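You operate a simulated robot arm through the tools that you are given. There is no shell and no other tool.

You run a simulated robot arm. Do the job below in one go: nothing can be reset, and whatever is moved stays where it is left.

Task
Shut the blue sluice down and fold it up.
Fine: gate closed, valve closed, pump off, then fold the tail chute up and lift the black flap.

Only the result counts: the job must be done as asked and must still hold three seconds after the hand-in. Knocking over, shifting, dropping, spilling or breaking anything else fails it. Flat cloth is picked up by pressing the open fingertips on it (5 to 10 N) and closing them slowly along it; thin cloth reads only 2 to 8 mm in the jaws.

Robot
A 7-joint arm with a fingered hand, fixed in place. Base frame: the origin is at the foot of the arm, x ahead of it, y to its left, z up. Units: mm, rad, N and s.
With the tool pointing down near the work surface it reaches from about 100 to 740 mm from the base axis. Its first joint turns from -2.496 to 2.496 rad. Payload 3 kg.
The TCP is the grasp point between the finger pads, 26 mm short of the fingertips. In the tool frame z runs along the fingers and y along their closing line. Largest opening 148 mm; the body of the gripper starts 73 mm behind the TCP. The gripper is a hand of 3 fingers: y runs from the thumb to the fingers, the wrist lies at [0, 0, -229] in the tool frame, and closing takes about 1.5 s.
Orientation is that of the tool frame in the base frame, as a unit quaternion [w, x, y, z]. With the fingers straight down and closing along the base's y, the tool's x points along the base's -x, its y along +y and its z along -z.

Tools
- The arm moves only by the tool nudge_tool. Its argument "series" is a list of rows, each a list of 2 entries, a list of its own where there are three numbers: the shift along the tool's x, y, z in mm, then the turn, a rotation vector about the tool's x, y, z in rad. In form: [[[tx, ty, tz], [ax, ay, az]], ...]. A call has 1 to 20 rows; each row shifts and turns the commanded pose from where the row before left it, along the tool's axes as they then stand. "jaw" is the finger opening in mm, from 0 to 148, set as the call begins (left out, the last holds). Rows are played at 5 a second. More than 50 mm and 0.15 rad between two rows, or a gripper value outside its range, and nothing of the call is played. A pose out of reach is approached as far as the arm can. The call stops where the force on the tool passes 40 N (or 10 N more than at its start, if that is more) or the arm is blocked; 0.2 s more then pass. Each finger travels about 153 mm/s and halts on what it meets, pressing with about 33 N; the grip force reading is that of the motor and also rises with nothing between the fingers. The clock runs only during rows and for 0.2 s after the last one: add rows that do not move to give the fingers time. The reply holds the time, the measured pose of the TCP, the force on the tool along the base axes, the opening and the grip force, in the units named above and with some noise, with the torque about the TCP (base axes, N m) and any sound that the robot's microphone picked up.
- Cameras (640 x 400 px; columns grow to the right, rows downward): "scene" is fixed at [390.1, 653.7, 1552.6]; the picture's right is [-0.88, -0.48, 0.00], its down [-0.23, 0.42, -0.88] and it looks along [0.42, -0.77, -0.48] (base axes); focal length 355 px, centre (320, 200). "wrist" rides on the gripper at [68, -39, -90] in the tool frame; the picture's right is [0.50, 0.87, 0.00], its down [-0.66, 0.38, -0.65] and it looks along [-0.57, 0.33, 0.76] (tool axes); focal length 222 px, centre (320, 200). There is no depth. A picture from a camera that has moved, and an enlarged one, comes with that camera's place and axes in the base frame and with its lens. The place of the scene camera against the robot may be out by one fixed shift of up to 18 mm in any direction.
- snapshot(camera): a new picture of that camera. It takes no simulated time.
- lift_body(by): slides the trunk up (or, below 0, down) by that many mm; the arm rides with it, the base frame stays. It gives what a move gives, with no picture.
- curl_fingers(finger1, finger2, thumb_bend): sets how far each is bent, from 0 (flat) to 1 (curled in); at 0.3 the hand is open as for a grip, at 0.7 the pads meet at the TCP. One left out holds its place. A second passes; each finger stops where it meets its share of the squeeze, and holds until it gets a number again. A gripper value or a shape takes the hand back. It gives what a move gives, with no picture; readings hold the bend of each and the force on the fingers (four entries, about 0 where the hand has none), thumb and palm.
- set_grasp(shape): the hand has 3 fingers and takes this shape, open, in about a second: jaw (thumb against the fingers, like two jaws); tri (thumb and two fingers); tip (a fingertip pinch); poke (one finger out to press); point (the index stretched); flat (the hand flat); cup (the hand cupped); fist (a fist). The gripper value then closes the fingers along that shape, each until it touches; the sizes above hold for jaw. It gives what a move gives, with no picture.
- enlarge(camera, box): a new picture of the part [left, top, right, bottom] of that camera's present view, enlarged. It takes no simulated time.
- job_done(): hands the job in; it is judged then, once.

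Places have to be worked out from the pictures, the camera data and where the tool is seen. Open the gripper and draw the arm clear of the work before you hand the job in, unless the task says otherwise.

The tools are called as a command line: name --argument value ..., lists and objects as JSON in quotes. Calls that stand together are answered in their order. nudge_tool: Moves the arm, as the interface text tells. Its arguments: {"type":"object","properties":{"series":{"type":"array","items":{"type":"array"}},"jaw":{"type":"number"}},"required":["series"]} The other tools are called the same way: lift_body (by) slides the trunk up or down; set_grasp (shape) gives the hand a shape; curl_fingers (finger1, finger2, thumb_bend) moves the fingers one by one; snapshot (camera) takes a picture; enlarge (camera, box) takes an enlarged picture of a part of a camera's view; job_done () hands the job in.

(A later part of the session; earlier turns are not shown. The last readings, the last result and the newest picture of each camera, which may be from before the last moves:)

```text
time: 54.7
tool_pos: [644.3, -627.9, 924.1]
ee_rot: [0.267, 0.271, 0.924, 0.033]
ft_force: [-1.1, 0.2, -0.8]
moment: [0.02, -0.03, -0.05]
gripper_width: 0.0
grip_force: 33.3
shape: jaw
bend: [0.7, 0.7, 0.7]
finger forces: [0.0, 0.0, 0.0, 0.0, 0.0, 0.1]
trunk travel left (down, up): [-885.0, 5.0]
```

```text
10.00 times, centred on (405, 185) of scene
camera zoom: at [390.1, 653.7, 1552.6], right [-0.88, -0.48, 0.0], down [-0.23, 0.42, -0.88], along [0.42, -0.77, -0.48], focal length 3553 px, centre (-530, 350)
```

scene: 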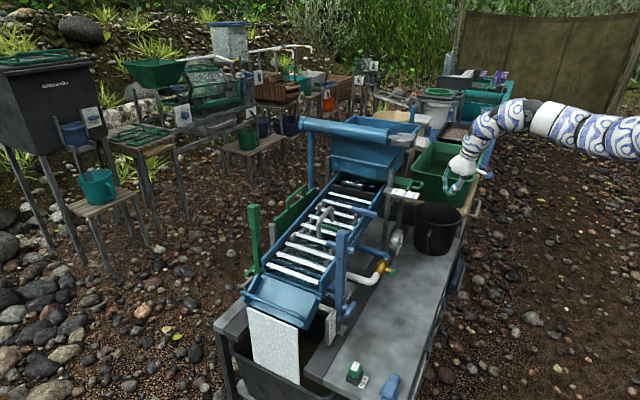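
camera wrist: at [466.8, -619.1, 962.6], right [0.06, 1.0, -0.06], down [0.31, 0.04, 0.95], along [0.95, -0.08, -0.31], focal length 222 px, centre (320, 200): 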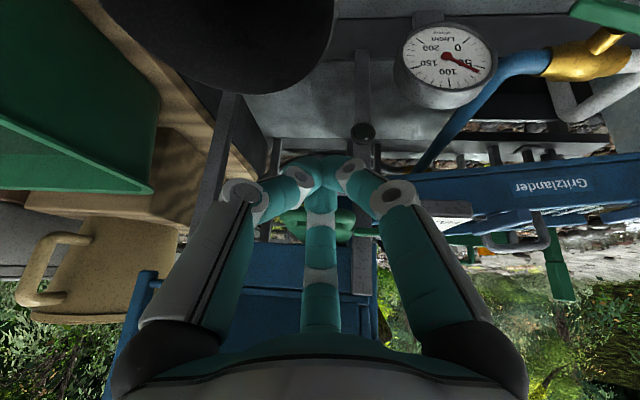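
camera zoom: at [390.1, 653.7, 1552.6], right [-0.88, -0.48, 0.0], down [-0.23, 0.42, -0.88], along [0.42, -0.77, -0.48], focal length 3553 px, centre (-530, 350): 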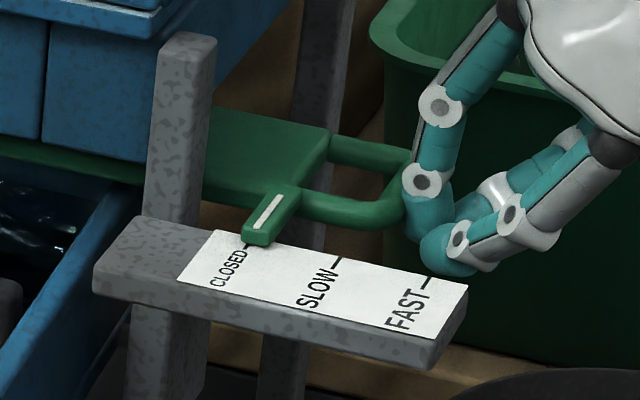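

Pointer almost at CLOSED. A few more mm in 1.5 mm rows, watching for the stop.

nudge_tool --series '[[[-1.42, 0.97, 1.03], [0, 0, 0]], [[-1.42, 0.97, 1.03], [0, 0, 0]], [[0, 0, 0], [0, 0, 0]]]'

enlarge --camera "scene" --box '[390, 175, 420, 195]'

```text
time: 55.5
tool_pos: [648.1, -629.8, 924.2]
ee_rot: [0.268, 0.271, 0.924, 0.033]
ft_force: [-1.3, -0.4, 0.2]
moment: [0.01, 0.03, 0.03]
gripper_width: 0.0
grip_force: 33.7
shape: jaw
bend: [0.7, 0.7, 0.7]
finger forces: [0.0, 0.0, 0.0, 0.0, 0.1, 0.0]
trunk travel left (down, up): [-885.0, 5.0]
```

```text
16.00 times, centred on (405, 185) of scene
camera zoom: at [390.1, 653.7, 1552.6], right [-0.88, -0.48, 0.0], down [-0.23, 0.42, -0.88], along [0.42, -0.77, -0.48], focal length 5685 px, centre (-1040, 440)
```

zoom: 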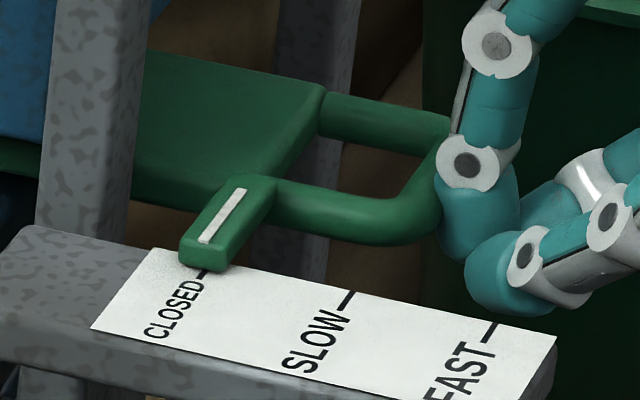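

Very near CLOSED. I push 1.5 mm more to feel for an end stop.

nudge_tool --series '[[[-1.1, 0.73, 0.77], [0, 0, 0]], [[0, 0, 0], [0, 0, 0]], [[0, 0, 0], [0, 0, 0]]]'

enlarge --camera "scene" --box '[390, 175, 420, 195]'

```text
time: 56.3
tool_pos: [649.0, -628.4, 924.8]
ee_rot: [0.269, 0.271, 0.924, 0.033]
ft_force: [-7.0, 0.1, 1.5]
moment: [0.01, 0.0, 0.0]
gripper_width: 0.0
grip_force: 33.0
shape: jaw
bend: [0.7, 0.7, 0.7]
finger forces: [0.1, 0.1, 0.1, 0.0, 0.1, 0.0]
trunk travel left (down, up): [-885.0, 5.0]
```

```text
16.00 times, centred on (405, 185) of scene
camera zoom: at [390.1, 653.7, 1552.6], right [-0.88, -0.48, 0.0], down [-0.23, 0.42, -0.88], along [0.42, -0.77, -0.48], focal length 5685 px, centre (-1040, 440)
```

zoom: 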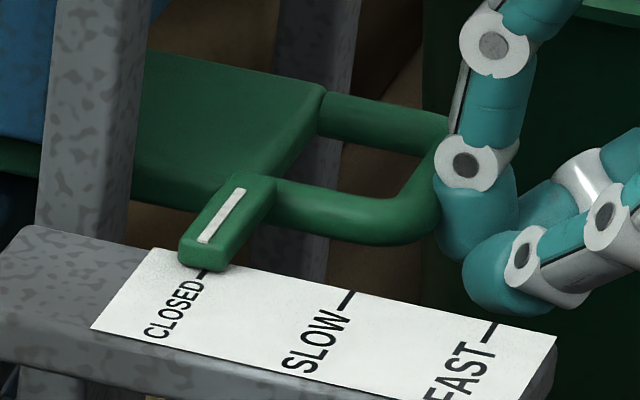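

The force rose to 7 N: the gate has reached its stop at CLOSED. I back the beak off in -x and lift.

nudge_tool --series '[[[7.1, -4.84, -5.15], [0, 0, 0]], [[14.2, -9.7, -10.3], [0, 0, 0]], [[14.2, -9.7, -10.3], [0, 0, 0]], [[14.2, -9.7, -10.3], [0, 0, 0]], [[14.2, -9.7, -10.3], [0, 0, 0]], [[0, 0, 0], [0, 0, 0]]]'

enlarge --camera "scene" --box '[370, 150, 450, 205]'

```text
time: 57.7
tool_pos: [560.4, -628.2, 924.8]
ee_rot: [0.268, 0.272, 0.924, 0.032]
ft_force: [-0.3, 0.1, -0.4]
moment: [-0.01, -0.01, 0.01]
gripper_width: 0.2
grip_force: 33.3
shape: jaw
bend: [0.7, 0.7, 0.7]
finger forces: [0.0, 0.1, 0.1, 0.0, 0.1, 0.0]
trunk travel left (down, up): [-885.0, 5.0]
```

```text
7.27 times, centred on (410, 178) of scene
camera zoom: at [390.1, 653.7, 1552.6], right [-0.88, -0.48, 0.0], down [-0.23, 0.42, -0.88], along [0.42, -0.77, -0.48], focal length 2584 px, centre (-334, 364)
```

zoom: 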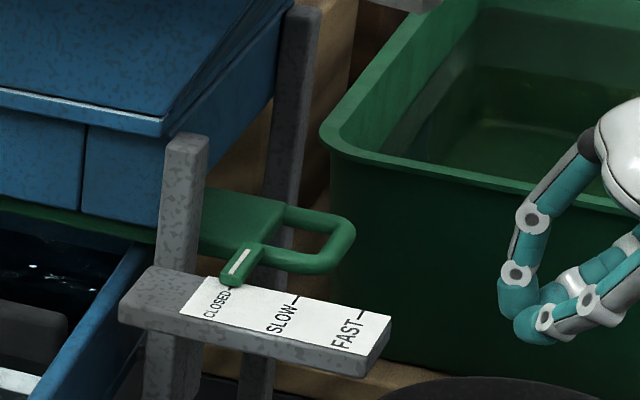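

Gate stays at CLOSED. Now toward the valve: I move over the open bench area in front of it.

nudge_tool --series '[[[21.5, 17.35, -1.3], [0, 0, 0]], [[21.5, 17.35, -1.3], [0, 0, 0]], [[21.5, 17.35, -1.3], [0, 0, 0]], [[21.5, 17.35, -1.3], [0, 0, 0]], [[21.5, 17.35, -1.3], [0, 0, 0]], [[21.5, 17.35, -1.3], [0, 0, 0]], [[21.5, 17.35, -1.3], [0, 0, 0]], [[21.5, 17.35, -1.3], [0, 0, 0]], [[0, 0, 0], [0, 0, 0]]]'

snapshot --camera "wrist"

snapshot --camera "scene"

```text
time: 59.7
tool_pos: [497.2, -420.8, 880.8]
ee_rot: [0.269, 0.27, 0.924, 0.033]
ft_force: [0.3, 0.1, -0.1]
moment: [-0.02, -0.02, 0.0]
gripper_width: 0.3
grip_force: 33.1
shape: jaw
bend: [0.7, 0.7, 0.7]
finger forces: [0.0, 0.1, 0.1, 0.1, 0.0, 0.1]
trunk travel left (down, up): [-885.0, 5.0]
```

```text
taken
camera wrist: at [385.7, -412.3, 916.8], right [0.06, 1.0, -0.06], down [0.31, 0.04, 0.95], along [0.95, -0.08, -0.31], focal length 222 px, centre (320, 200)
```

wrist: 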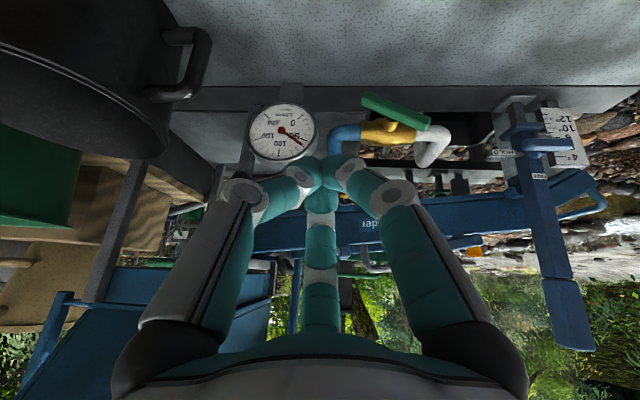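

```text
taken
```

scene: 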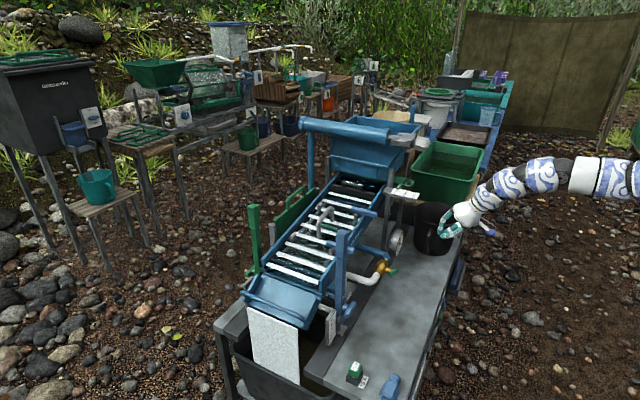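

Next, tilt the beak closer to horizontal (pointing +x) here in free space.

nudge_tool --series '[[[0, 0, 0], [-0.0518, -0.0851, 0.0087]], [[0, 0, 0], [-0.0518, -0.0851, 0.0087]], [[0, 0, 0], [-0.0518, -0.0851, 0.0087]], [[0, 0, 0], [-0.0518, -0.0851, 0.0087]], [[0, 0, 0], [0, 0, 0]]]'

snapshot --camera "wrist"

snapshot --camera "scene"

```text
time: 60.9
tool_pos: [499.9, -419.6, 880.8]
ee_rot: [0.447, 0.258, 0.852, 0.087]
ft_force: [-0.5, 0.4, -0.6]
moment: [-0.01, 0.01, 0.02]
gripper_width: 0.0
grip_force: 33.0
shape: jaw
bend: [0.7, 0.7, 0.7]
finger forces: [0.1, 0.1, 0.0, 0.0, 0.0, 0.1]
trunk travel left (down, up): [-885.0, 5.0]
```

```text
taken
camera wrist: at [381.6, -411.3, 869.9], right [0.08, 1.0, -0.03], down [-0.08, 0.04, 1.0], along [0.99, -0.08, 0.09], focal length 222 px, centre (320, 200)
```

wrist: 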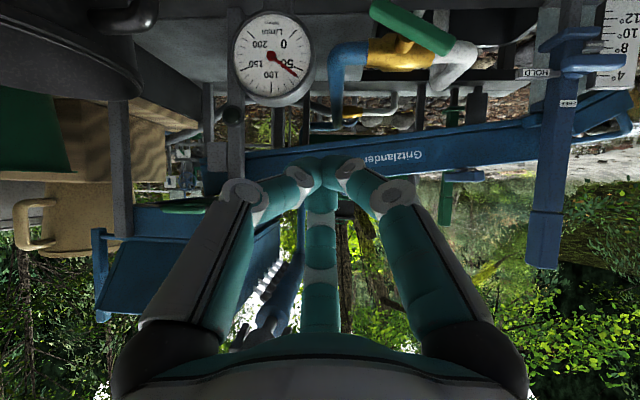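

```text
taken
```

scene: 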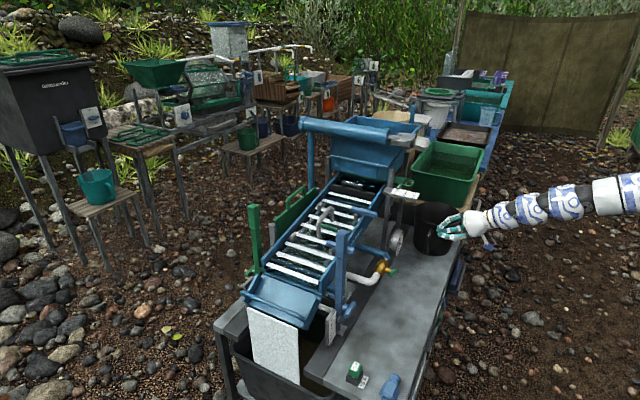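

Good posture (36° below horizontal). I move to just above the -y end of the valve lever.

nudge_tool --series '[[[4.4, 9.2, 28.2], [0, 0, 0]], [[4.4, 9.2, 28.2], [0, 0, 0]], [[4.4, 9.2, 28.2], [0, 0, 0]], [[4.4, 9.2, 28.2], [0, 0, 0]], [[4.4, 9.2, 28.2], [0, 0, 0]], [[0, 0, 0], [0, 0, 0]]]'

snapshot --camera "wrist"

enlarge --camera "scene" --box '[350, 210, 470, 290]'

```text
time: 62.3
tool_pos: [618.1, -381.3, 798.5]
ee_rot: [0.446, 0.26, 0.852, 0.085]
ft_force: [-0.6, 0.2, 0.9]
moment: [0.01, 0.0, -0.04]
gripper_width: 0.0
grip_force: 32.8
shape: jaw
bend: [0.7, 0.7, 0.7]
finger forces: [0.1, 0.1, 0.1, 0.0, 0.0, 0.1]
trunk travel left (down, up): [-885.0, 5.0]
```

```text
taken
camera wrist: at [500.6, -372.9, 788.4], right [0.08, 1.0, -0.03], down [-0.08, 0.04, 1.0], along [0.99, -0.08, 0.08], focal length 222 px, centre (320, 200)
```

wrist: 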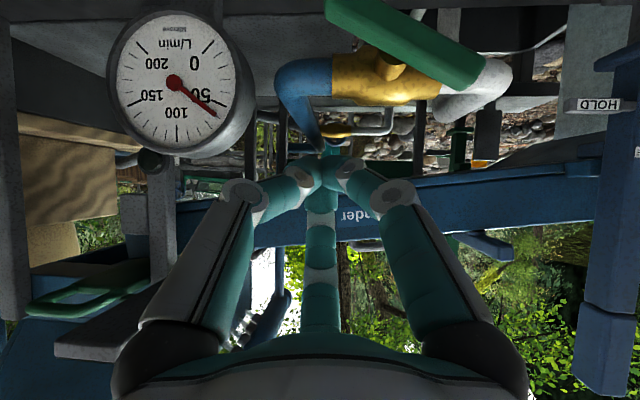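

```text
5.00 times, centred on (410, 250) of scene
camera zoom: at [390.1, 653.7, 1552.6], right [-0.88, -0.48, 0.0], down [-0.23, 0.42, -0.88], along [0.42, -0.77, -0.48], focal length 1777 px, centre (-130, -50)
```

zoom: 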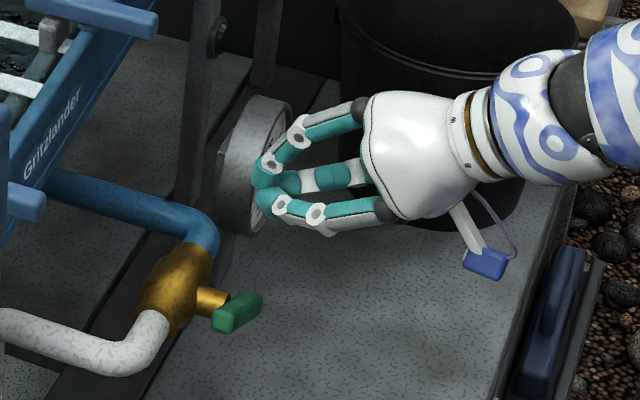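

Lever ends confirmed: about (-380, 694) and (-300, 726) in (y, z). I descend to just above the -y end.

nudge_tool --series '[[[10.75, -5.68, 8.78], [0, 0, 0]], [[10.75, -5.68, 8.78], [0, 0, 0]], [[10.75, -5.68, 8.78], [0, 0, 0]], [[7.17, -3.79, 5.85], [0, 0, 0]], [[0, 0, 0], [0, 0, 0]]]'

snapshot --camera "wrist"

enlarge --camera "scene" --box '[350, 210, 470, 290]'

```text
time: 63.5
tool_pos: [618.4, -382.3, 743.8]
ee_rot: [0.447, 0.26, 0.852, 0.085]
ft_force: [0.6, -0.3, 0.1]
moment: [-0.01, 0.04, 0.0]
gripper_width: 0.0
grip_force: 32.9
shape: jaw
bend: [0.7, 0.7, 0.7]
finger forces: [0.0, 0.1, 0.0, 0.0, 0.0, 0.0]
trunk travel left (down, up): [-885.0, 5.0]
```

```text
taken
camera wrist: at [500.9, -373.5, 733.0], right [0.08, 1.0, -0.03], down [-0.08, 0.04, 1.0], along [0.99, -0.08, 0.09], focal length 222 px, centre (320, 200)
```

wrist: 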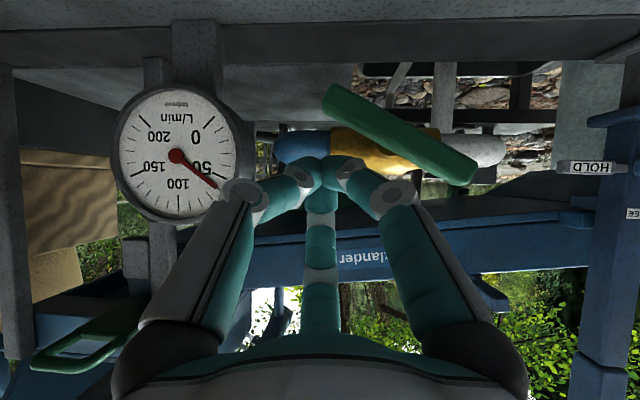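

```text
5.00 times, centred on (410, 250) of scene
camera zoom: at [390.1, 653.7, 1552.6], right [-0.88, -0.48, 0.0], down [-0.23, 0.42, -0.88], along [0.42, -0.77, -0.48], focal length 1777 px, centre (-130, -50)
```

zoom: 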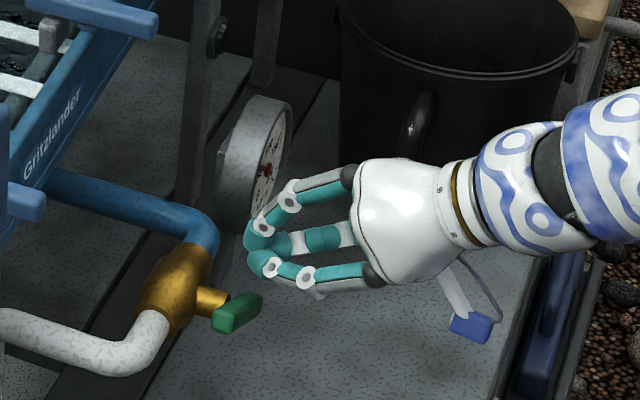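

The tip is right above the lever's extreme end; I shift 8 mm toward +y and then press down in small rows.

nudge_tool --series '[[[4.1, 6.8, -0.7], [0, 0, 0]], [[7.17, -3.79, 5.85], [0, 0, 0]], [[3.58, -1.9, 2.93], [0, 0, 0]], [[3.58, -1.9, 2.93], [0, 0, 0]], [[3.58, -1.9, 2.93], [0, 0, 0]], [[0, 0, 0], [0, 0, 0]]]'

snapshot --camera "wrist"

enlarge --camera "scene" --box '[350, 230, 430, 290]'

```text
time: 64.9
tool_pos: [618.3, -374.5, 718.4]
ee_rot: [0.447, 0.258, 0.852, 0.085]
ft_force: [-1.4, -1.2, 1.8]
moment: [-0.05, 0.01, 0.01]
gripper_width: 0.0
grip_force: 33.3
shape: jaw
bend: [0.7, 0.7, 0.7]
finger forces: [0.0, 0.1, 0.0, 0.0, 0.0, 0.0]
trunk travel left (down, up): [-885.0, 5.0]
```

```text
taken
camera wrist: at [500.4, -365.3, 708.1], right [0.08, 1.0, -0.03], down [-0.08, 0.04, 1.0], along [0.99, -0.08, 0.08], focal length 222 px, centre (320, 200)
```

wrist: 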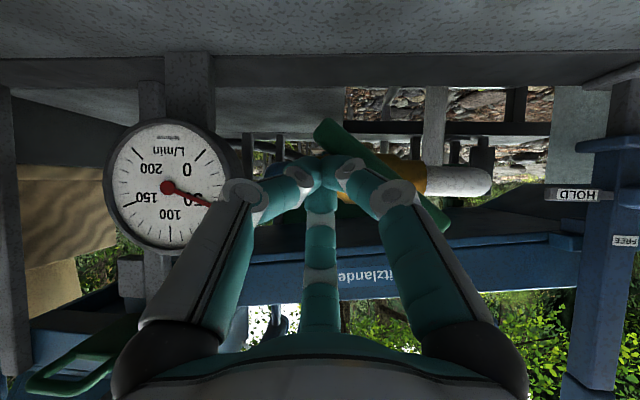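

```text
6.67 times, centred on (390, 260) of scene
camera zoom: at [390.1, 653.7, 1552.6], right [-0.88, -0.48, 0.0], down [-0.23, 0.42, -0.88], along [0.42, -0.77, -0.48], focal length 2369 px, centre (-147, -200)
```

zoom: 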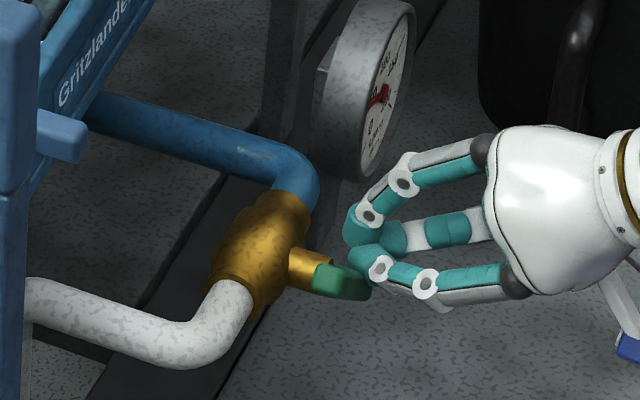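

The lever is turning (now ~40°+). I continue along the arc: down, then increasingly toward +y.

nudge_tool --series '[[[5.08, -1.0, 3.39], [0, 0, 0]], [[5.08, -1.0, 3.39], [0, 0, 0]], [[4.16, 0.62, 2.14], [0, 0, 0]], [[4.16, 0.62, 2.14], [0, 0, 0]], [[0, 0, 0], [0, 0, 0]]]'

snapshot --camera "wrist"

enlarge --camera "scene" --box '[350, 230, 430, 290]'

```text
time: 66.1
tool_pos: [618.6, -365.3, 696.7]
ee_rot: [0.445, 0.26, 0.853, 0.087]
ft_force: [-2.1, -1.6, -0.1]
moment: [-0.01, 0.02, 0.01]
gripper_width: 0.0
grip_force: 33.2
shape: jaw
bend: [0.7, 0.7, 0.7]
finger forces: [0.1, 0.0, 0.1, 0.1, 0.0, 0.1]
trunk travel left (down, up): [-885.0, 5.0]
```

```text
taken
camera wrist: at [501.0, -356.8, 688.2], right [0.08, 1.0, -0.03], down [-0.08, 0.04, 1.0], along [0.99, -0.08, 0.09], focal length 222 px, centre (320, 200)
```

wrist: 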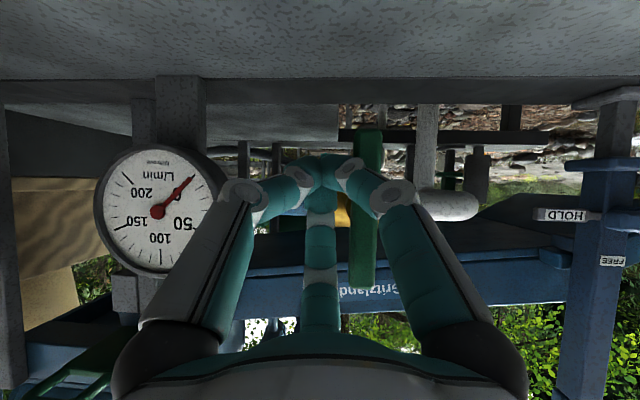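

```text
6.67 times, centred on (390, 260) of scene
camera zoom: at [390.1, 653.7, 1552.6], right [-0.88, -0.48, 0.0], down [-0.23, 0.42, -0.88], along [0.42, -0.77, -0.48], focal length 2369 px, centre (-147, -200)
```

zoom: 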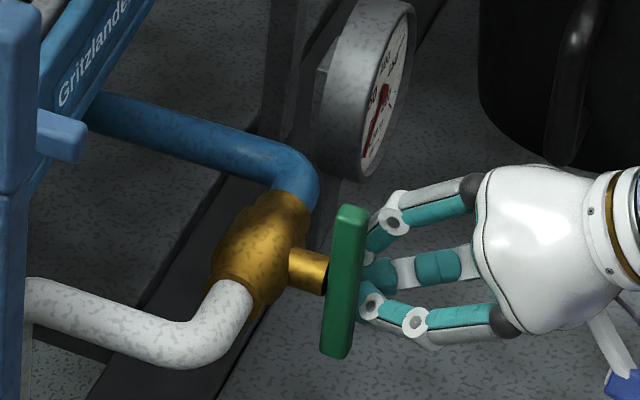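

The lever is now vertical and the flow gauge reads 0. I nudge slightly more in +y to confirm it is at its stop.

nudge_tool --series '[[[1.03, 1.7, -0.16], [0, 0, 0]], [[1.03, 1.7, -0.16], [0, 0, 0]], [[1.03, 1.7, -0.16], [0, 0, 0]], [[0, 0, 0], [0, 0, 0]]]'

snapshot --camera "wrist"

```text
time: 67.1
tool_pos: [618.1, -362.0, 698.1]
ee_rot: [0.446, 0.259, 0.852, 0.085]
ft_force: [-9.3, -15.0, 2.4]
moment: [-0.15, 0.07, -0.03]
gripper_width: 0.0
grip_force: 33.3
shape: jaw
bend: [0.7, 0.7, 0.7]
finger forces: [0.0, 0.0, 0.0, 0.0, 0.1, 0.1]
trunk travel left (down, up): [-885.0, 5.0]
```

```text
taken
camera wrist: at [499.9, -352.3, 688.6], right [0.08, 1.0, -0.03], down [-0.08, 0.04, 1.0], along [0.99, -0.08, 0.08], focal length 222 px, centre (320, 200)
```

wrist: 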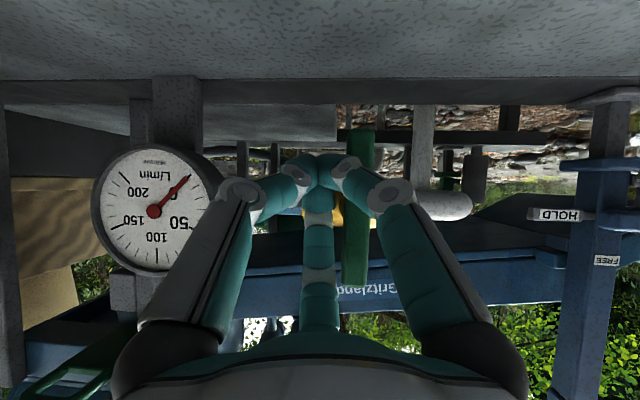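

At the stop (15 N), flow 0: valve closed. I back away from the lever and retreat along the tool axis toward the space in front of the bench for the pump switch.

nudge_tool --series '[[[-4.1, -6.8, 0.7], [0, 0, 0]], [[-0.9, -2.1, -29.7], [0, 0, 0]], [[-0.9, -2.1, -29.7], [0, 0, 0]], [[-0.9, -2.1, -29.7], [0, 0, 0]], [[-0.9, -2.1, -29.7], [0, 0, 0]], [[-0.9, -2.1, -29.7], [0, 0, 0]], [[-0.9, -2.1, -29.7], [0, 0, 0]], [[-0.9, -2.1, -29.7], [0, 0, 0]], [[-0.9, -2.1, -29.7], [0, 0, 0]], [[0, 0, 0], [0, 0, 0]]]'

snapshot --camera "wrist"

enlarge --camera "scene" --box '[330, 210, 490, 310]'

```text
time: 69.3
tool_pos: [424.9, -364.8, 837.6]
ee_rot: [0.446, 0.259, 0.852, 0.086]
ft_force: [-0.6, 0.7, -0.5]
moment: [-0.01, 0.01, -0.02]
gripper_width: 0.1
grip_force: 32.5
shape: jaw
bend: [0.7, 0.7, 0.7]
finger forces: [0.1, 0.0, 0.0, 0.0, 0.0, 0.0]
trunk travel left (down, up): [-885.0, 5.0]
```

```text
taken
camera wrist: at [306.3, -356.2, 827.5], right [0.08, 1.0, -0.03], down [-0.08, 0.04, 1.0], along [0.99, -0.08, 0.09], focal length 222 px, centre (320, 200)
```

wrist: 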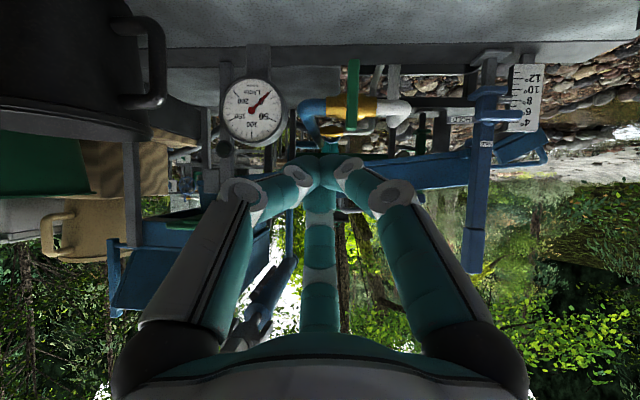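

```text
4.00 times, centred on (410, 260) of scene
camera zoom: at [390.1, 653.7, 1552.6], right [-0.88, -0.48, 0.0], down [-0.23, 0.42, -0.88], along [0.42, -0.77, -0.48], focal length 1421 px, centre (-40, -40)
```

zoom: 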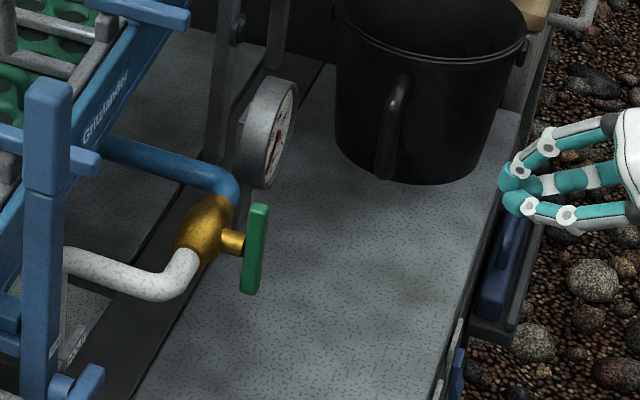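

Valve lever vertical, channel draining. Now step back to x≈375 and lower the trunk so that the beak comes down in front of the pump switch.

nudge_tool --series '[[[11.7, -9, -20.2], [0, 0, 0]], [[11.7, -9, -20.2], [0, 0, 0]], [[0, 0, 0], [0, 0, 0]]]'

lift_body --by -150

snapshot --camera "wrist"

snapshot --camera "scene"

```text
time: 70.1
tool_pos: [385.2, -364.1, 840.8]
ee_rot: [0.451, 0.253, 0.851, 0.088]
ft_force: [-0.2, 0.1, -0.2]
moment: [0.01, -0.01, 0.01]
gripper_width: 0.2
grip_force: 33.1
shape: jaw
bend: [0.7, 0.7, 0.7]
finger forces: [0.0, 0.1, 0.0, 0.0, 0.0, 0.1]
trunk travel left (down, up): [-885.0, 5.0]
```

```text
time: 71.8
tool_pos: [379.1, -361.2, 690.1]
ee_rot: [0.445, 0.251, 0.855, 0.09]
ft_force: [0.1, 0.6, 0.0]
moment: [0.0, -0.01, 0.01]
gripper_width: 0.2
grip_force: 33.1
shape: jaw
bend: [0.7, 0.7, 0.7]
finger forces: [0.1, 0.0, 0.0, 0.0, 0.0, 0.0]
trunk travel left (down, up): [-735.0, 155.0]
```

```text
taken
camera wrist: at [259.9, -353.5, 679.7], right [0.07, 1.0, -0.03], down [-0.08, 0.04, 1.0], along [0.99, -0.06, 0.08], focal length 222 px, centre (320, 200)
```

wrist: 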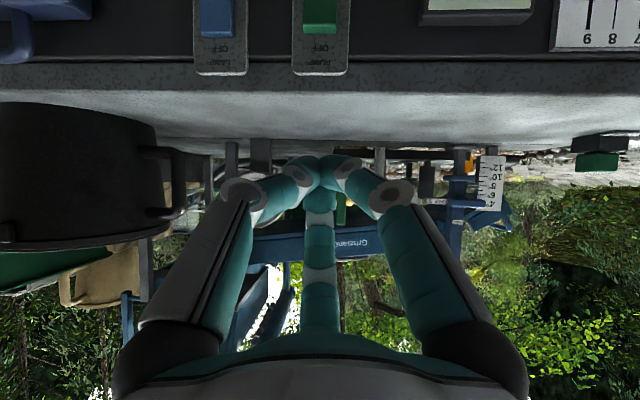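

```text
taken
```

scene: 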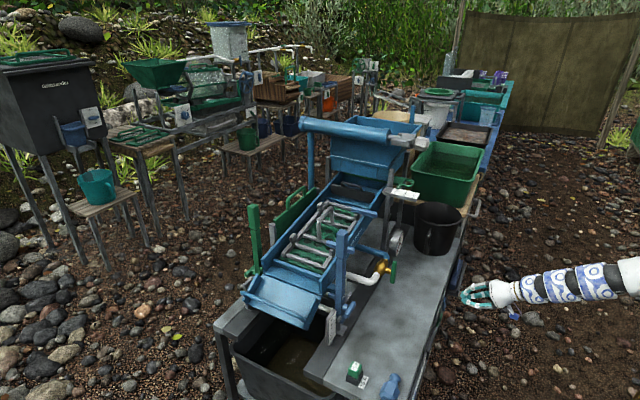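

The sluice has drained (the white bars were water). The pump plate is straight ahead below. The beak must lead with its tip, so I tilt it closer to horizontal in small steps.

nudge_tool --series '[[[0, 0, 0], [-0.0509, -0.0858, 0.007]], [[0, 0, 0], [-0.0509, -0.0858, 0.007]], [[0, 0, 0], [-0.0509, -0.0858, 0.007]], [[0, 0, 0], [-0.0509, -0.0858, 0.007]], [[0, 0, 0], [0, 0, 0]]]'

snapshot --camera "scene"

```text
time: 72.5
tool_pos: [394.2, -320.2, 679.1]
ee_rot: [0.521, 0.175, 0.819, 0.164]
ft_force: [-0.1, 0.4, 0.0]
moment: [-0.03, 0.02, 0.0]
gripper_width: 0.3
grip_force: 33.0
shape: jaw
bend: [0.7, 0.7, 0.7]
finger forces: [0.1, 0.0, 0.0, 0.1, 0.0, 0.1]
trunk travel left (down, up): [-735.0, 155.0]
stopped in row 3: the arm was blocked; the commanded pose is now the measured one
```

```text
taken
```

scene: 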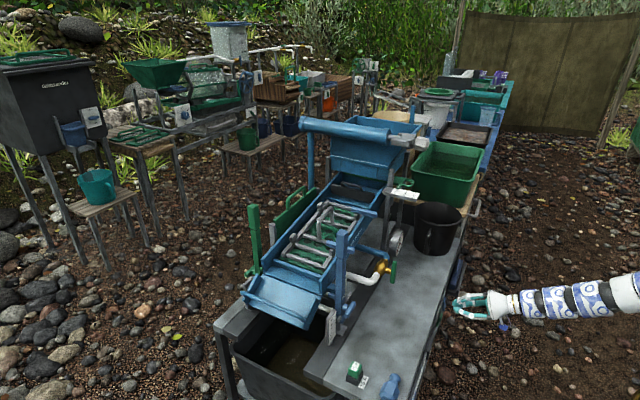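

A posture limit again. Instead I'll use a steeper tool with the hand open: the +x digit then points down-forward and its tip leads. I rotate the tool back toward vertical first.

nudge_tool --series '[[[2, -0.6, -4.6], [0.0458, 0.0885, 0.0086]], [[2, -0.6, -4.6], [0.0458, 0.0885, 0.0086]], [[0, 0, 0], [0.0458, 0.0885, 0.0086]], [[0, 0, 0], [0.0458, 0.0885, 0.0086]], [[0, 0, 0], [0.0458, 0.0885, 0.0086]], [[0, 0, 0], [0.0458, 0.0885, 0.0086]], [[0, 0, 0], [0.0458, 0.0885, 0.0086]], [[0, 0, 0], [0, 0, 0]]]'

snapshot --camera "wrist"

snapshot --camera "scene"

```text
time: 74.3
tool_pos: [383.6, -314.5, 685.5]
ee_rot: [0.21, 0.223, 0.948, 0.09]
ft_force: [-0.4, 0.5, 0.0]
moment: [-0.01, 0.01, 0.0]
gripper_width: 0.0
grip_force: 32.9
shape: jaw
bend: [0.7, 0.7, 0.7]
finger forces: [0.1, 0.1, 0.1, 0.0, 0.1, 0.1]
trunk travel left (down, up): [-735.0, 155.0]
```

```text
taken
camera wrist: at [274.5, -325.5, 731.5], right [-0.07, 1.0, 0.05], down [0.39, -0.02, 0.92], along [0.92, 0.09, -0.39], focal length 222 px, centre (320, 200)
```

wrist: 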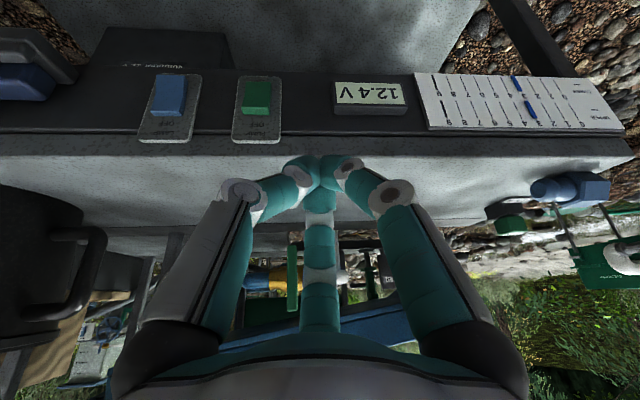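

```text
taken
```

scene: 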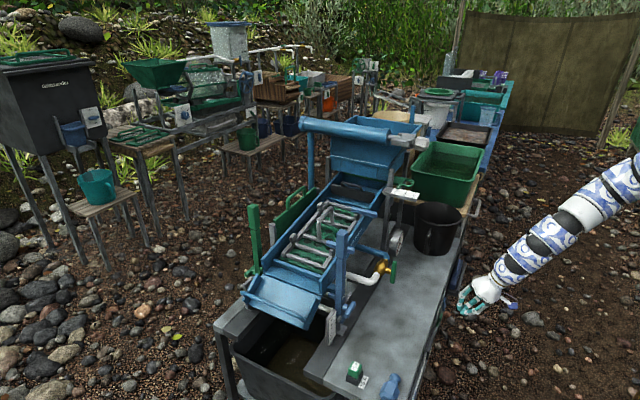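

Good orientation now. I move back a little and to y≈-375, opening the hand.

nudge_tool --series '[[[2.7, -23.3, -8], [0, 0, 0]], [[2.7, -23.3, -8], [0, 0, 0]], [[2.7, -23.3, -8], [0, 0, 0]], [[0, 0, 0], [0, 0, 0]], [[0, 0, 0], [0, 0, 0]], [[0, 0, 0], [0, 0, 0]], [[0, 0, 0], [0, 0, 0]]]' --jaw 148

snapshot --camera "wrist"

```text
time: 75.9
tool_pos: [340.1, -377.1, 686.0]
ee_rot: [0.21, 0.223, 0.948, 0.09]
ft_force: [0.0, -1.1, 0.7]
moment: [0.03, 0.02, -0.01]
gripper_width: 148.3
grip_force: 0.1
shape: jaw
bend: [0.3, 0.3, 0.3]
finger forces: [0.1, 0.0, 0.0, 0.0, 0.0, 0.1]
trunk travel left (down, up): [-735.0, 155.0]
```

```text
taken
camera wrist: at [230.7, -387.3, 731.4], right [-0.07, 1.0, 0.05], down [0.39, -0.02, 0.92], along [0.92, 0.09, -0.39], focal length 222 px, centre (320, 200)
```

wrist: 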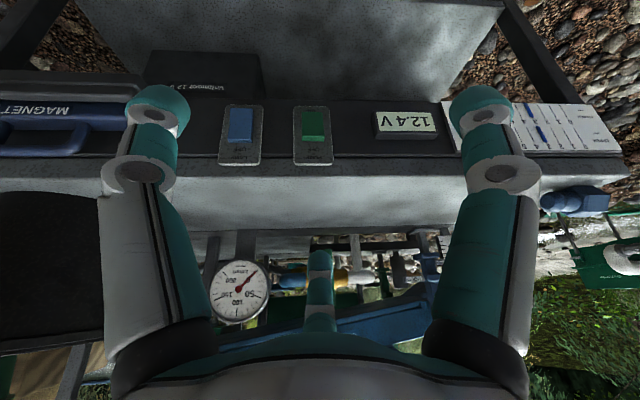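

enlarge --camera "wrist" --box '[270, 80, 360, 180]'

```text
4.00 times, centred on (315, 130) of wrist
camera zoom: at [230.7, -387.3, 731.4], right [-0.07, 1.0, 0.05], down [0.39, -0.02, 0.92], along [0.92, 0.09, -0.39], focal length 888 px, centre (340, 480)
```

zoom: 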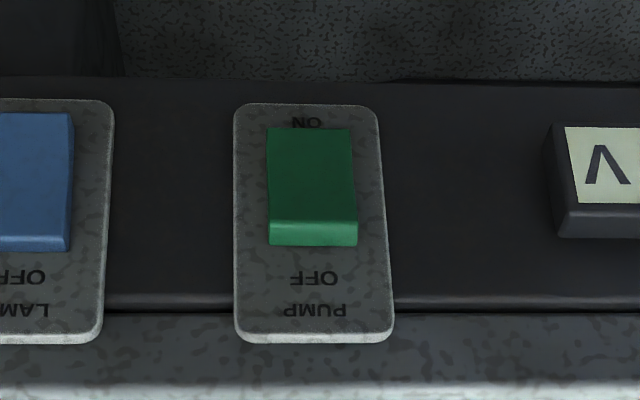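

Rocker spans z≈512–558 (ON label below, OFF above), y≈-383…-357. The open +x digit tip should be about 75 mm ahead of the TCP; I lower the trunk 150 mm so it comes level with the OFF half (z≈550).

lift_body --by -150

snapshot --camera "wrist"

enlarge --camera "scene" --box '[410, 250, 530, 350]'

```text
time: 77.7
tool_pos: [337.3, -375.9, 535.4]
ee_rot: [0.211, 0.222, 0.948, 0.09]
ft_force: [0.3, -0.6, -0.3]
moment: [-0.02, -0.03, -0.02]
gripper_width: 148.0
grip_force: 0.0
shape: jaw
bend: [0.3, 0.3, 0.3]
finger forces: [0.0, 0.0, 0.0, 0.0, 0.0, 0.0]
trunk travel left (down, up): [-585.0, 305.0]
```

```text
taken
camera wrist: at [230.7, -387.2, 581.5], right [-0.07, 1.0, 0.05], down [0.39, -0.02, 0.92], along [0.92, 0.09, -0.39], focal length 222 px, centre (320, 200)
```

wrist: 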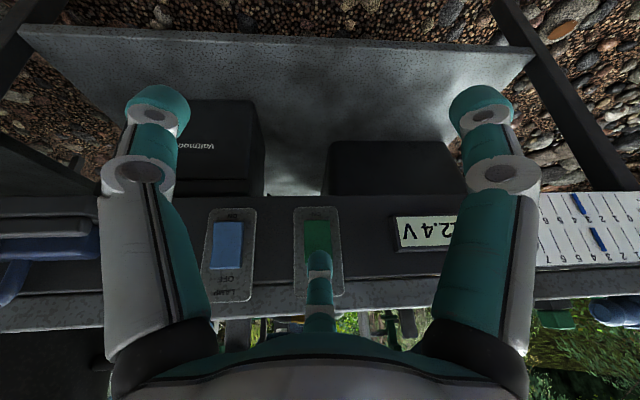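

```text
4.00 times, centred on (470, 300) of scene
camera zoom: at [390.1, 653.7, 1552.6], right [-0.88, -0.48, 0.0], down [-0.23, 0.42, -0.88], along [0.42, -0.77, -0.48], focal length 1421 px, centre (-280, -200)
```

zoom: 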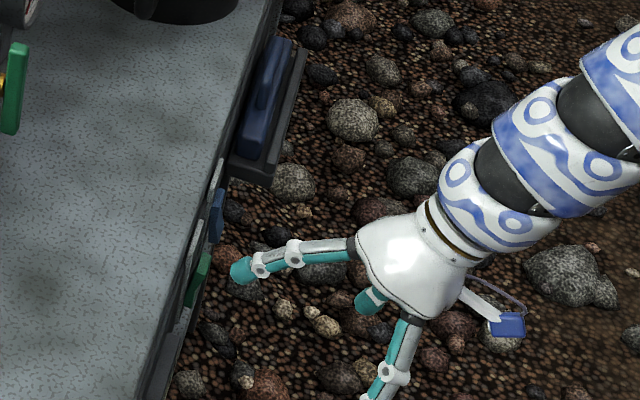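

The digit tip is aligned with the rocker's OFF half. I push in +x: 18 mm quickly, then small steps.

nudge_tool --series '[[[-4.07, 1.93, 2.19], [0, 0, 0]], [[-4.07, 1.93, 2.19], [0, 0, 0]], [[-4.07, 1.93, 2.19], [0, 0, 0]], [[-2.44, 1.16, 1.32], [0, 0, 0]], [[0, 0, 0], [0, 0, 0]]]'

snapshot --camera "wrist"

enlarge --camera "scene" --box '[430, 280, 500, 330]'

```text
time: 78.9
tool_pos: [356.8, -376.7, 535.0]
ee_rot: [0.211, 0.222, 0.948, 0.089]
ft_force: [0.2, 0.0, -0.2]
moment: [0.0, 0.0, 0.03]
gripper_width: 147.9
grip_force: 0.1
shape: jaw
bend: [0.3, 0.3, 0.3]
finger forces: [0.1, 0.1, 0.1, 0.1, 0.0, 0.1]
trunk travel left (down, up): [-585.0, 305.0]
```

```text
taken
camera wrist: at [248.5, -387.4, 581.8], right [-0.07, 1.0, 0.05], down [0.39, -0.02, 0.92], along [0.92, 0.09, -0.39], focal length 222 px, centre (320, 200)
```

wrist: 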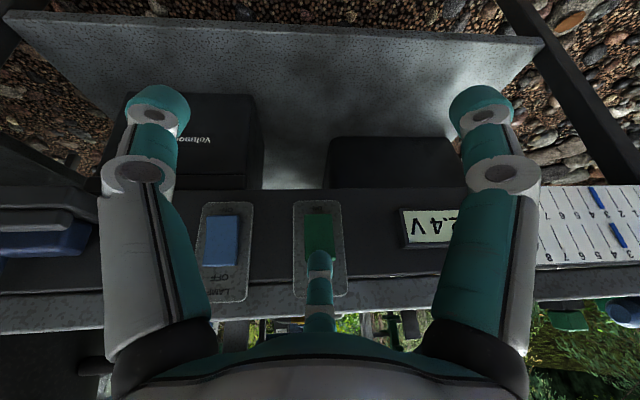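

```text
8.00 times, centred on (465, 305) of scene
camera zoom: at [390.1, 653.7, 1552.6], right [-0.88, -0.48, 0.0], down [-0.23, 0.42, -0.88], along [0.42, -0.77, -0.48], focal length 2843 px, centre (-840, -640)
```

zoom: 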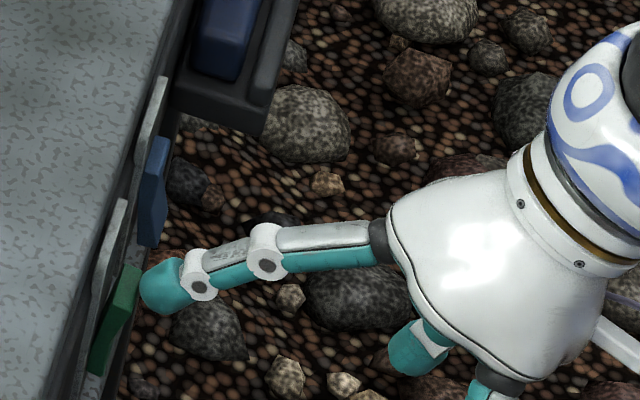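

Just about touching the rocker's upper end. I press in 2 mm rows.

nudge_tool --series '[[[-1.63, 0.77, 0.88], [0, 0, 0]], [[-1.63, 0.77, 0.88], [0, 0, 0]], [[-1.63, 0.77, 0.88], [0, 0, 0]], [[-1.63, 0.77, 0.88], [0, 0, 0]], [[0, 0, 0], [0, 0, 0]]]'

enlarge --camera "scene" --box '[430, 280, 500, 330]'

enlarge --camera "wrist" --box '[270, 180, 370, 280]'

```text
time: 80.1
tool_pos: [365.4, -376.3, 534.0]
ee_rot: [0.21, 0.223, 0.948, 0.089]
ft_force: [-2.5, -0.4, 0.9]
moment: [0.02, -0.14, 0.0]
gripper_width: 147.9
grip_force: 0.0
shape: jaw
bend: [0.3, 0.31, 0.3]
finger forces: [0.0, 2.7, 0.1, 0.0, 0.1, 0.0]
trunk travel left (down, up): [-585.0, 305.0]
```

```text
8.00 times, centred on (465, 305) of scene
camera zoom: at [390.1, 653.7, 1552.6], right [-0.88, -0.48, 0.0], down [-0.23, 0.42, -0.88], along [0.42, -0.77, -0.48], focal length 2843 px, centre (-840, -640)
```

zoom: 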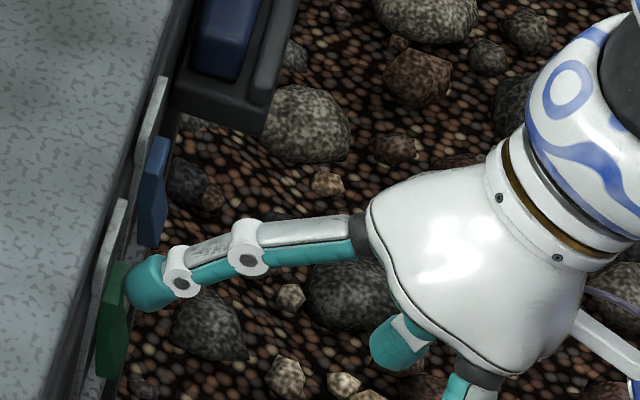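

```text
4.00 times, centred on (320, 230) of wrist
camera zoom: at [256.6, -387.3, 581.3], right [-0.07, 1.0, 0.05], down [0.39, -0.02, 0.92], along [0.92, 0.09, -0.39], focal length 888 px, centre (320, 80)
```

zoom: 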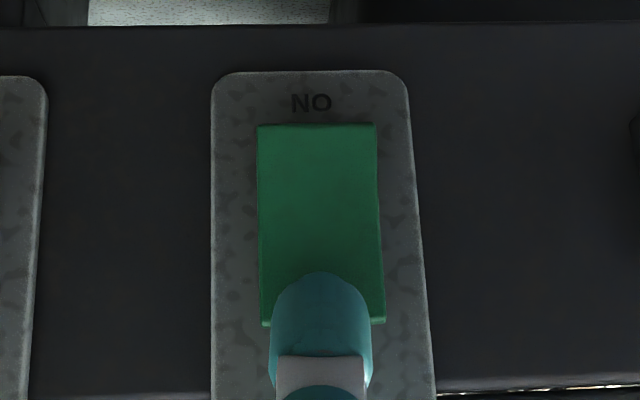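

The rocker is tipping (2.5 N). I press further.

nudge_tool --series '[[[-1.63, 0.77, 0.88], [0, 0, 0]], [[-1.63, 0.77, 0.88], [0, 0, 0]], [[-1.63, 0.77, 0.88], [0, 0, 0]], [[0, 0, 0], [0, 0, 0]]]'

enlarge --camera "scene" --box '[430, 280, 500, 330]'

enlarge --camera "wrist" --box '[270, 180, 370, 280]'

```text
time: 81.1
tool_pos: [371.7, -376.7, 537.0]
ee_rot: [0.21, 0.222, 0.948, 0.089]
ft_force: [-9.9, 0.3, 3.0]
moment: [0.0, -0.29, -0.01]
gripper_width: 147.1
grip_force: 0.0
shape: jaw
bend: [0.3, 0.35, 0.3]
finger forces: [0.0, 10.0, 0.0, 0.0, 0.1, 0.1]
trunk travel left (down, up): [-585.0, 305.0]
```

```text
8.00 times, centred on (465, 305) of scene
camera zoom: at [390.1, 653.7, 1552.6], right [-0.88, -0.48, 0.0], down [-0.23, 0.42, -0.88], along [0.42, -0.77, -0.48], focal length 2843 px, centre (-840, -640)
```

zoom: 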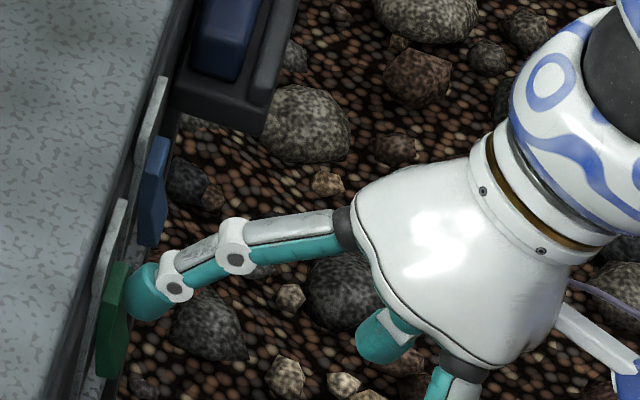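

```text
4.00 times, centred on (320, 230) of wrist
camera zoom: at [263.0, -387.1, 582.1], right [-0.07, 1.0, 0.05], down [0.39, -0.02, 0.92], along [0.92, 0.09, -0.39], focal length 888 px, centre (320, 80)
```

zoom: 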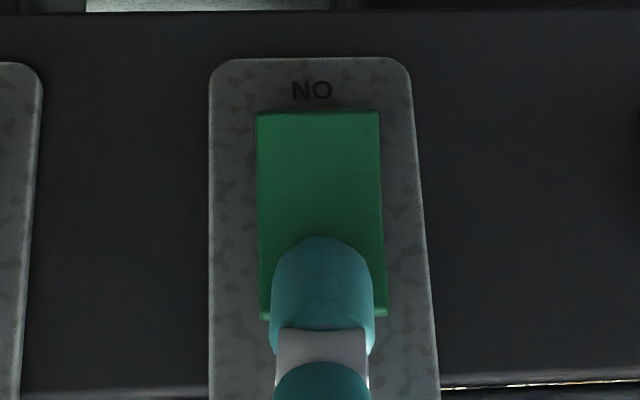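

Finger force is 10 N and the rocker no longer moves. I back off and look at its state.

nudge_tool --series '[[[8.1, -3.85, -4.4], [0, 0, 0]], [[12.2, -5.8, -6.6], [0, 0, 0]], [[12.2, -5.8, -6.6], [0, 0, 0]], [[0, 0, 0], [0, 0, 0]]]'

enlarge --camera "scene" --box '[430, 280, 500, 330]'

enlarge --camera "wrist" --box '[200, 180, 370, 300]'

```text
time: 82.1
tool_pos: [331.7, -378.0, 535.3]
ee_rot: [0.212, 0.223, 0.947, 0.09]
ft_force: [0.2, 0.5, 0.2]
moment: [-0.02, -0.03, -0.01]
gripper_width: 147.8
grip_force: 0.0
shape: jaw
bend: [0.3, 0.3, 0.3]
finger forces: [0.0, 0.0, 0.0, 0.1, 0.0, 0.0]
trunk travel left (down, up): [-585.0, 305.0]
```

```text
8.00 times, centred on (465, 305) of scene
camera zoom: at [390.1, 653.7, 1552.6], right [-0.88, -0.48, 0.0], down [-0.23, 0.42, -0.88], along [0.42, -0.77, -0.48], focal length 2843 px, centre (-840, -640)
```

zoom: 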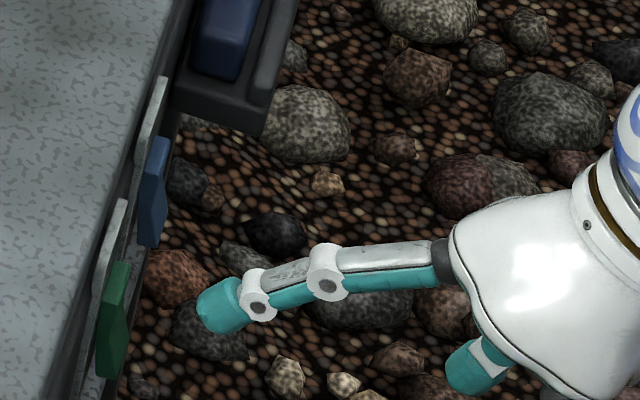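

```text
3.33 times, centred on (285, 240) of wrist
camera zoom: at [223.5, -387.8, 581.6], right [-0.07, 1.0, 0.05], down [0.39, -0.02, 0.92], along [0.92, 0.09, -0.39], focal length 740 px, centre (437, 67)
```

zoom: 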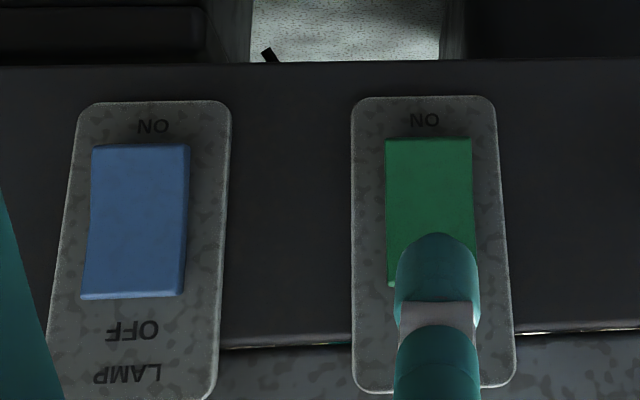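

The rocker now looks flipped (its lower, ON end sticks out). I raise the trunk back to the earlier viewpoint to compare.

lift_body --by 150

enlarge --camera "wrist" --box '[220, 80, 380, 180]'

snapshot --camera "wrist"

```text
time: 83.8
tool_pos: [332.8, -377.1, 685.1]
ee_rot: [0.21, 0.222, 0.948, 0.089]
ft_force: [0.0, -0.6, 0.5]
moment: [-0.04, 0.03, -0.01]
gripper_width: 147.8
grip_force: 0.1
shape: jaw
bend: [0.3, 0.3, 0.3]
finger forces: [0.0, 0.1, 0.0, 0.1, 0.1, 0.0]
trunk travel left (down, up): [-735.0, 155.0]
```

```text
4.00 times, centred on (300, 130) of wrist
camera zoom: at [223.5, -387.8, 731.5], right [-0.07, 1.0, 0.05], down [0.39, -0.02, 0.92], along [0.92, 0.09, -0.39], focal length 888 px, centre (400, 480)
```

zoom: 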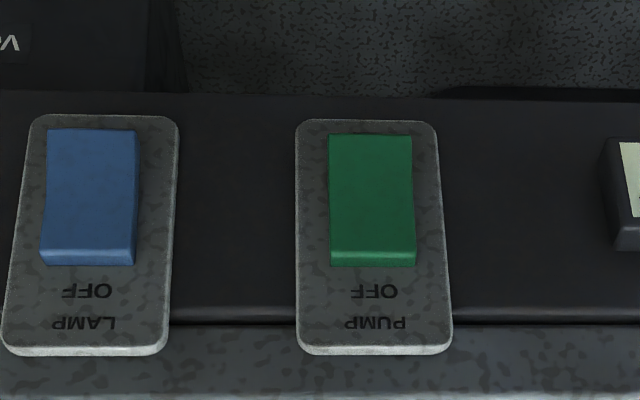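

```text
taken
camera wrist: at [223.5, -387.8, 731.5], right [-0.07, 1.0, 0.05], down [0.39, -0.02, 0.92], along [0.92, 0.09, -0.39], focal length 222 px, centre (320, 200)
```

wrist: 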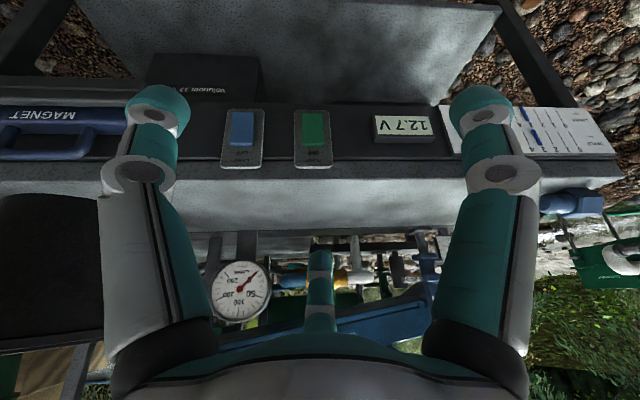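

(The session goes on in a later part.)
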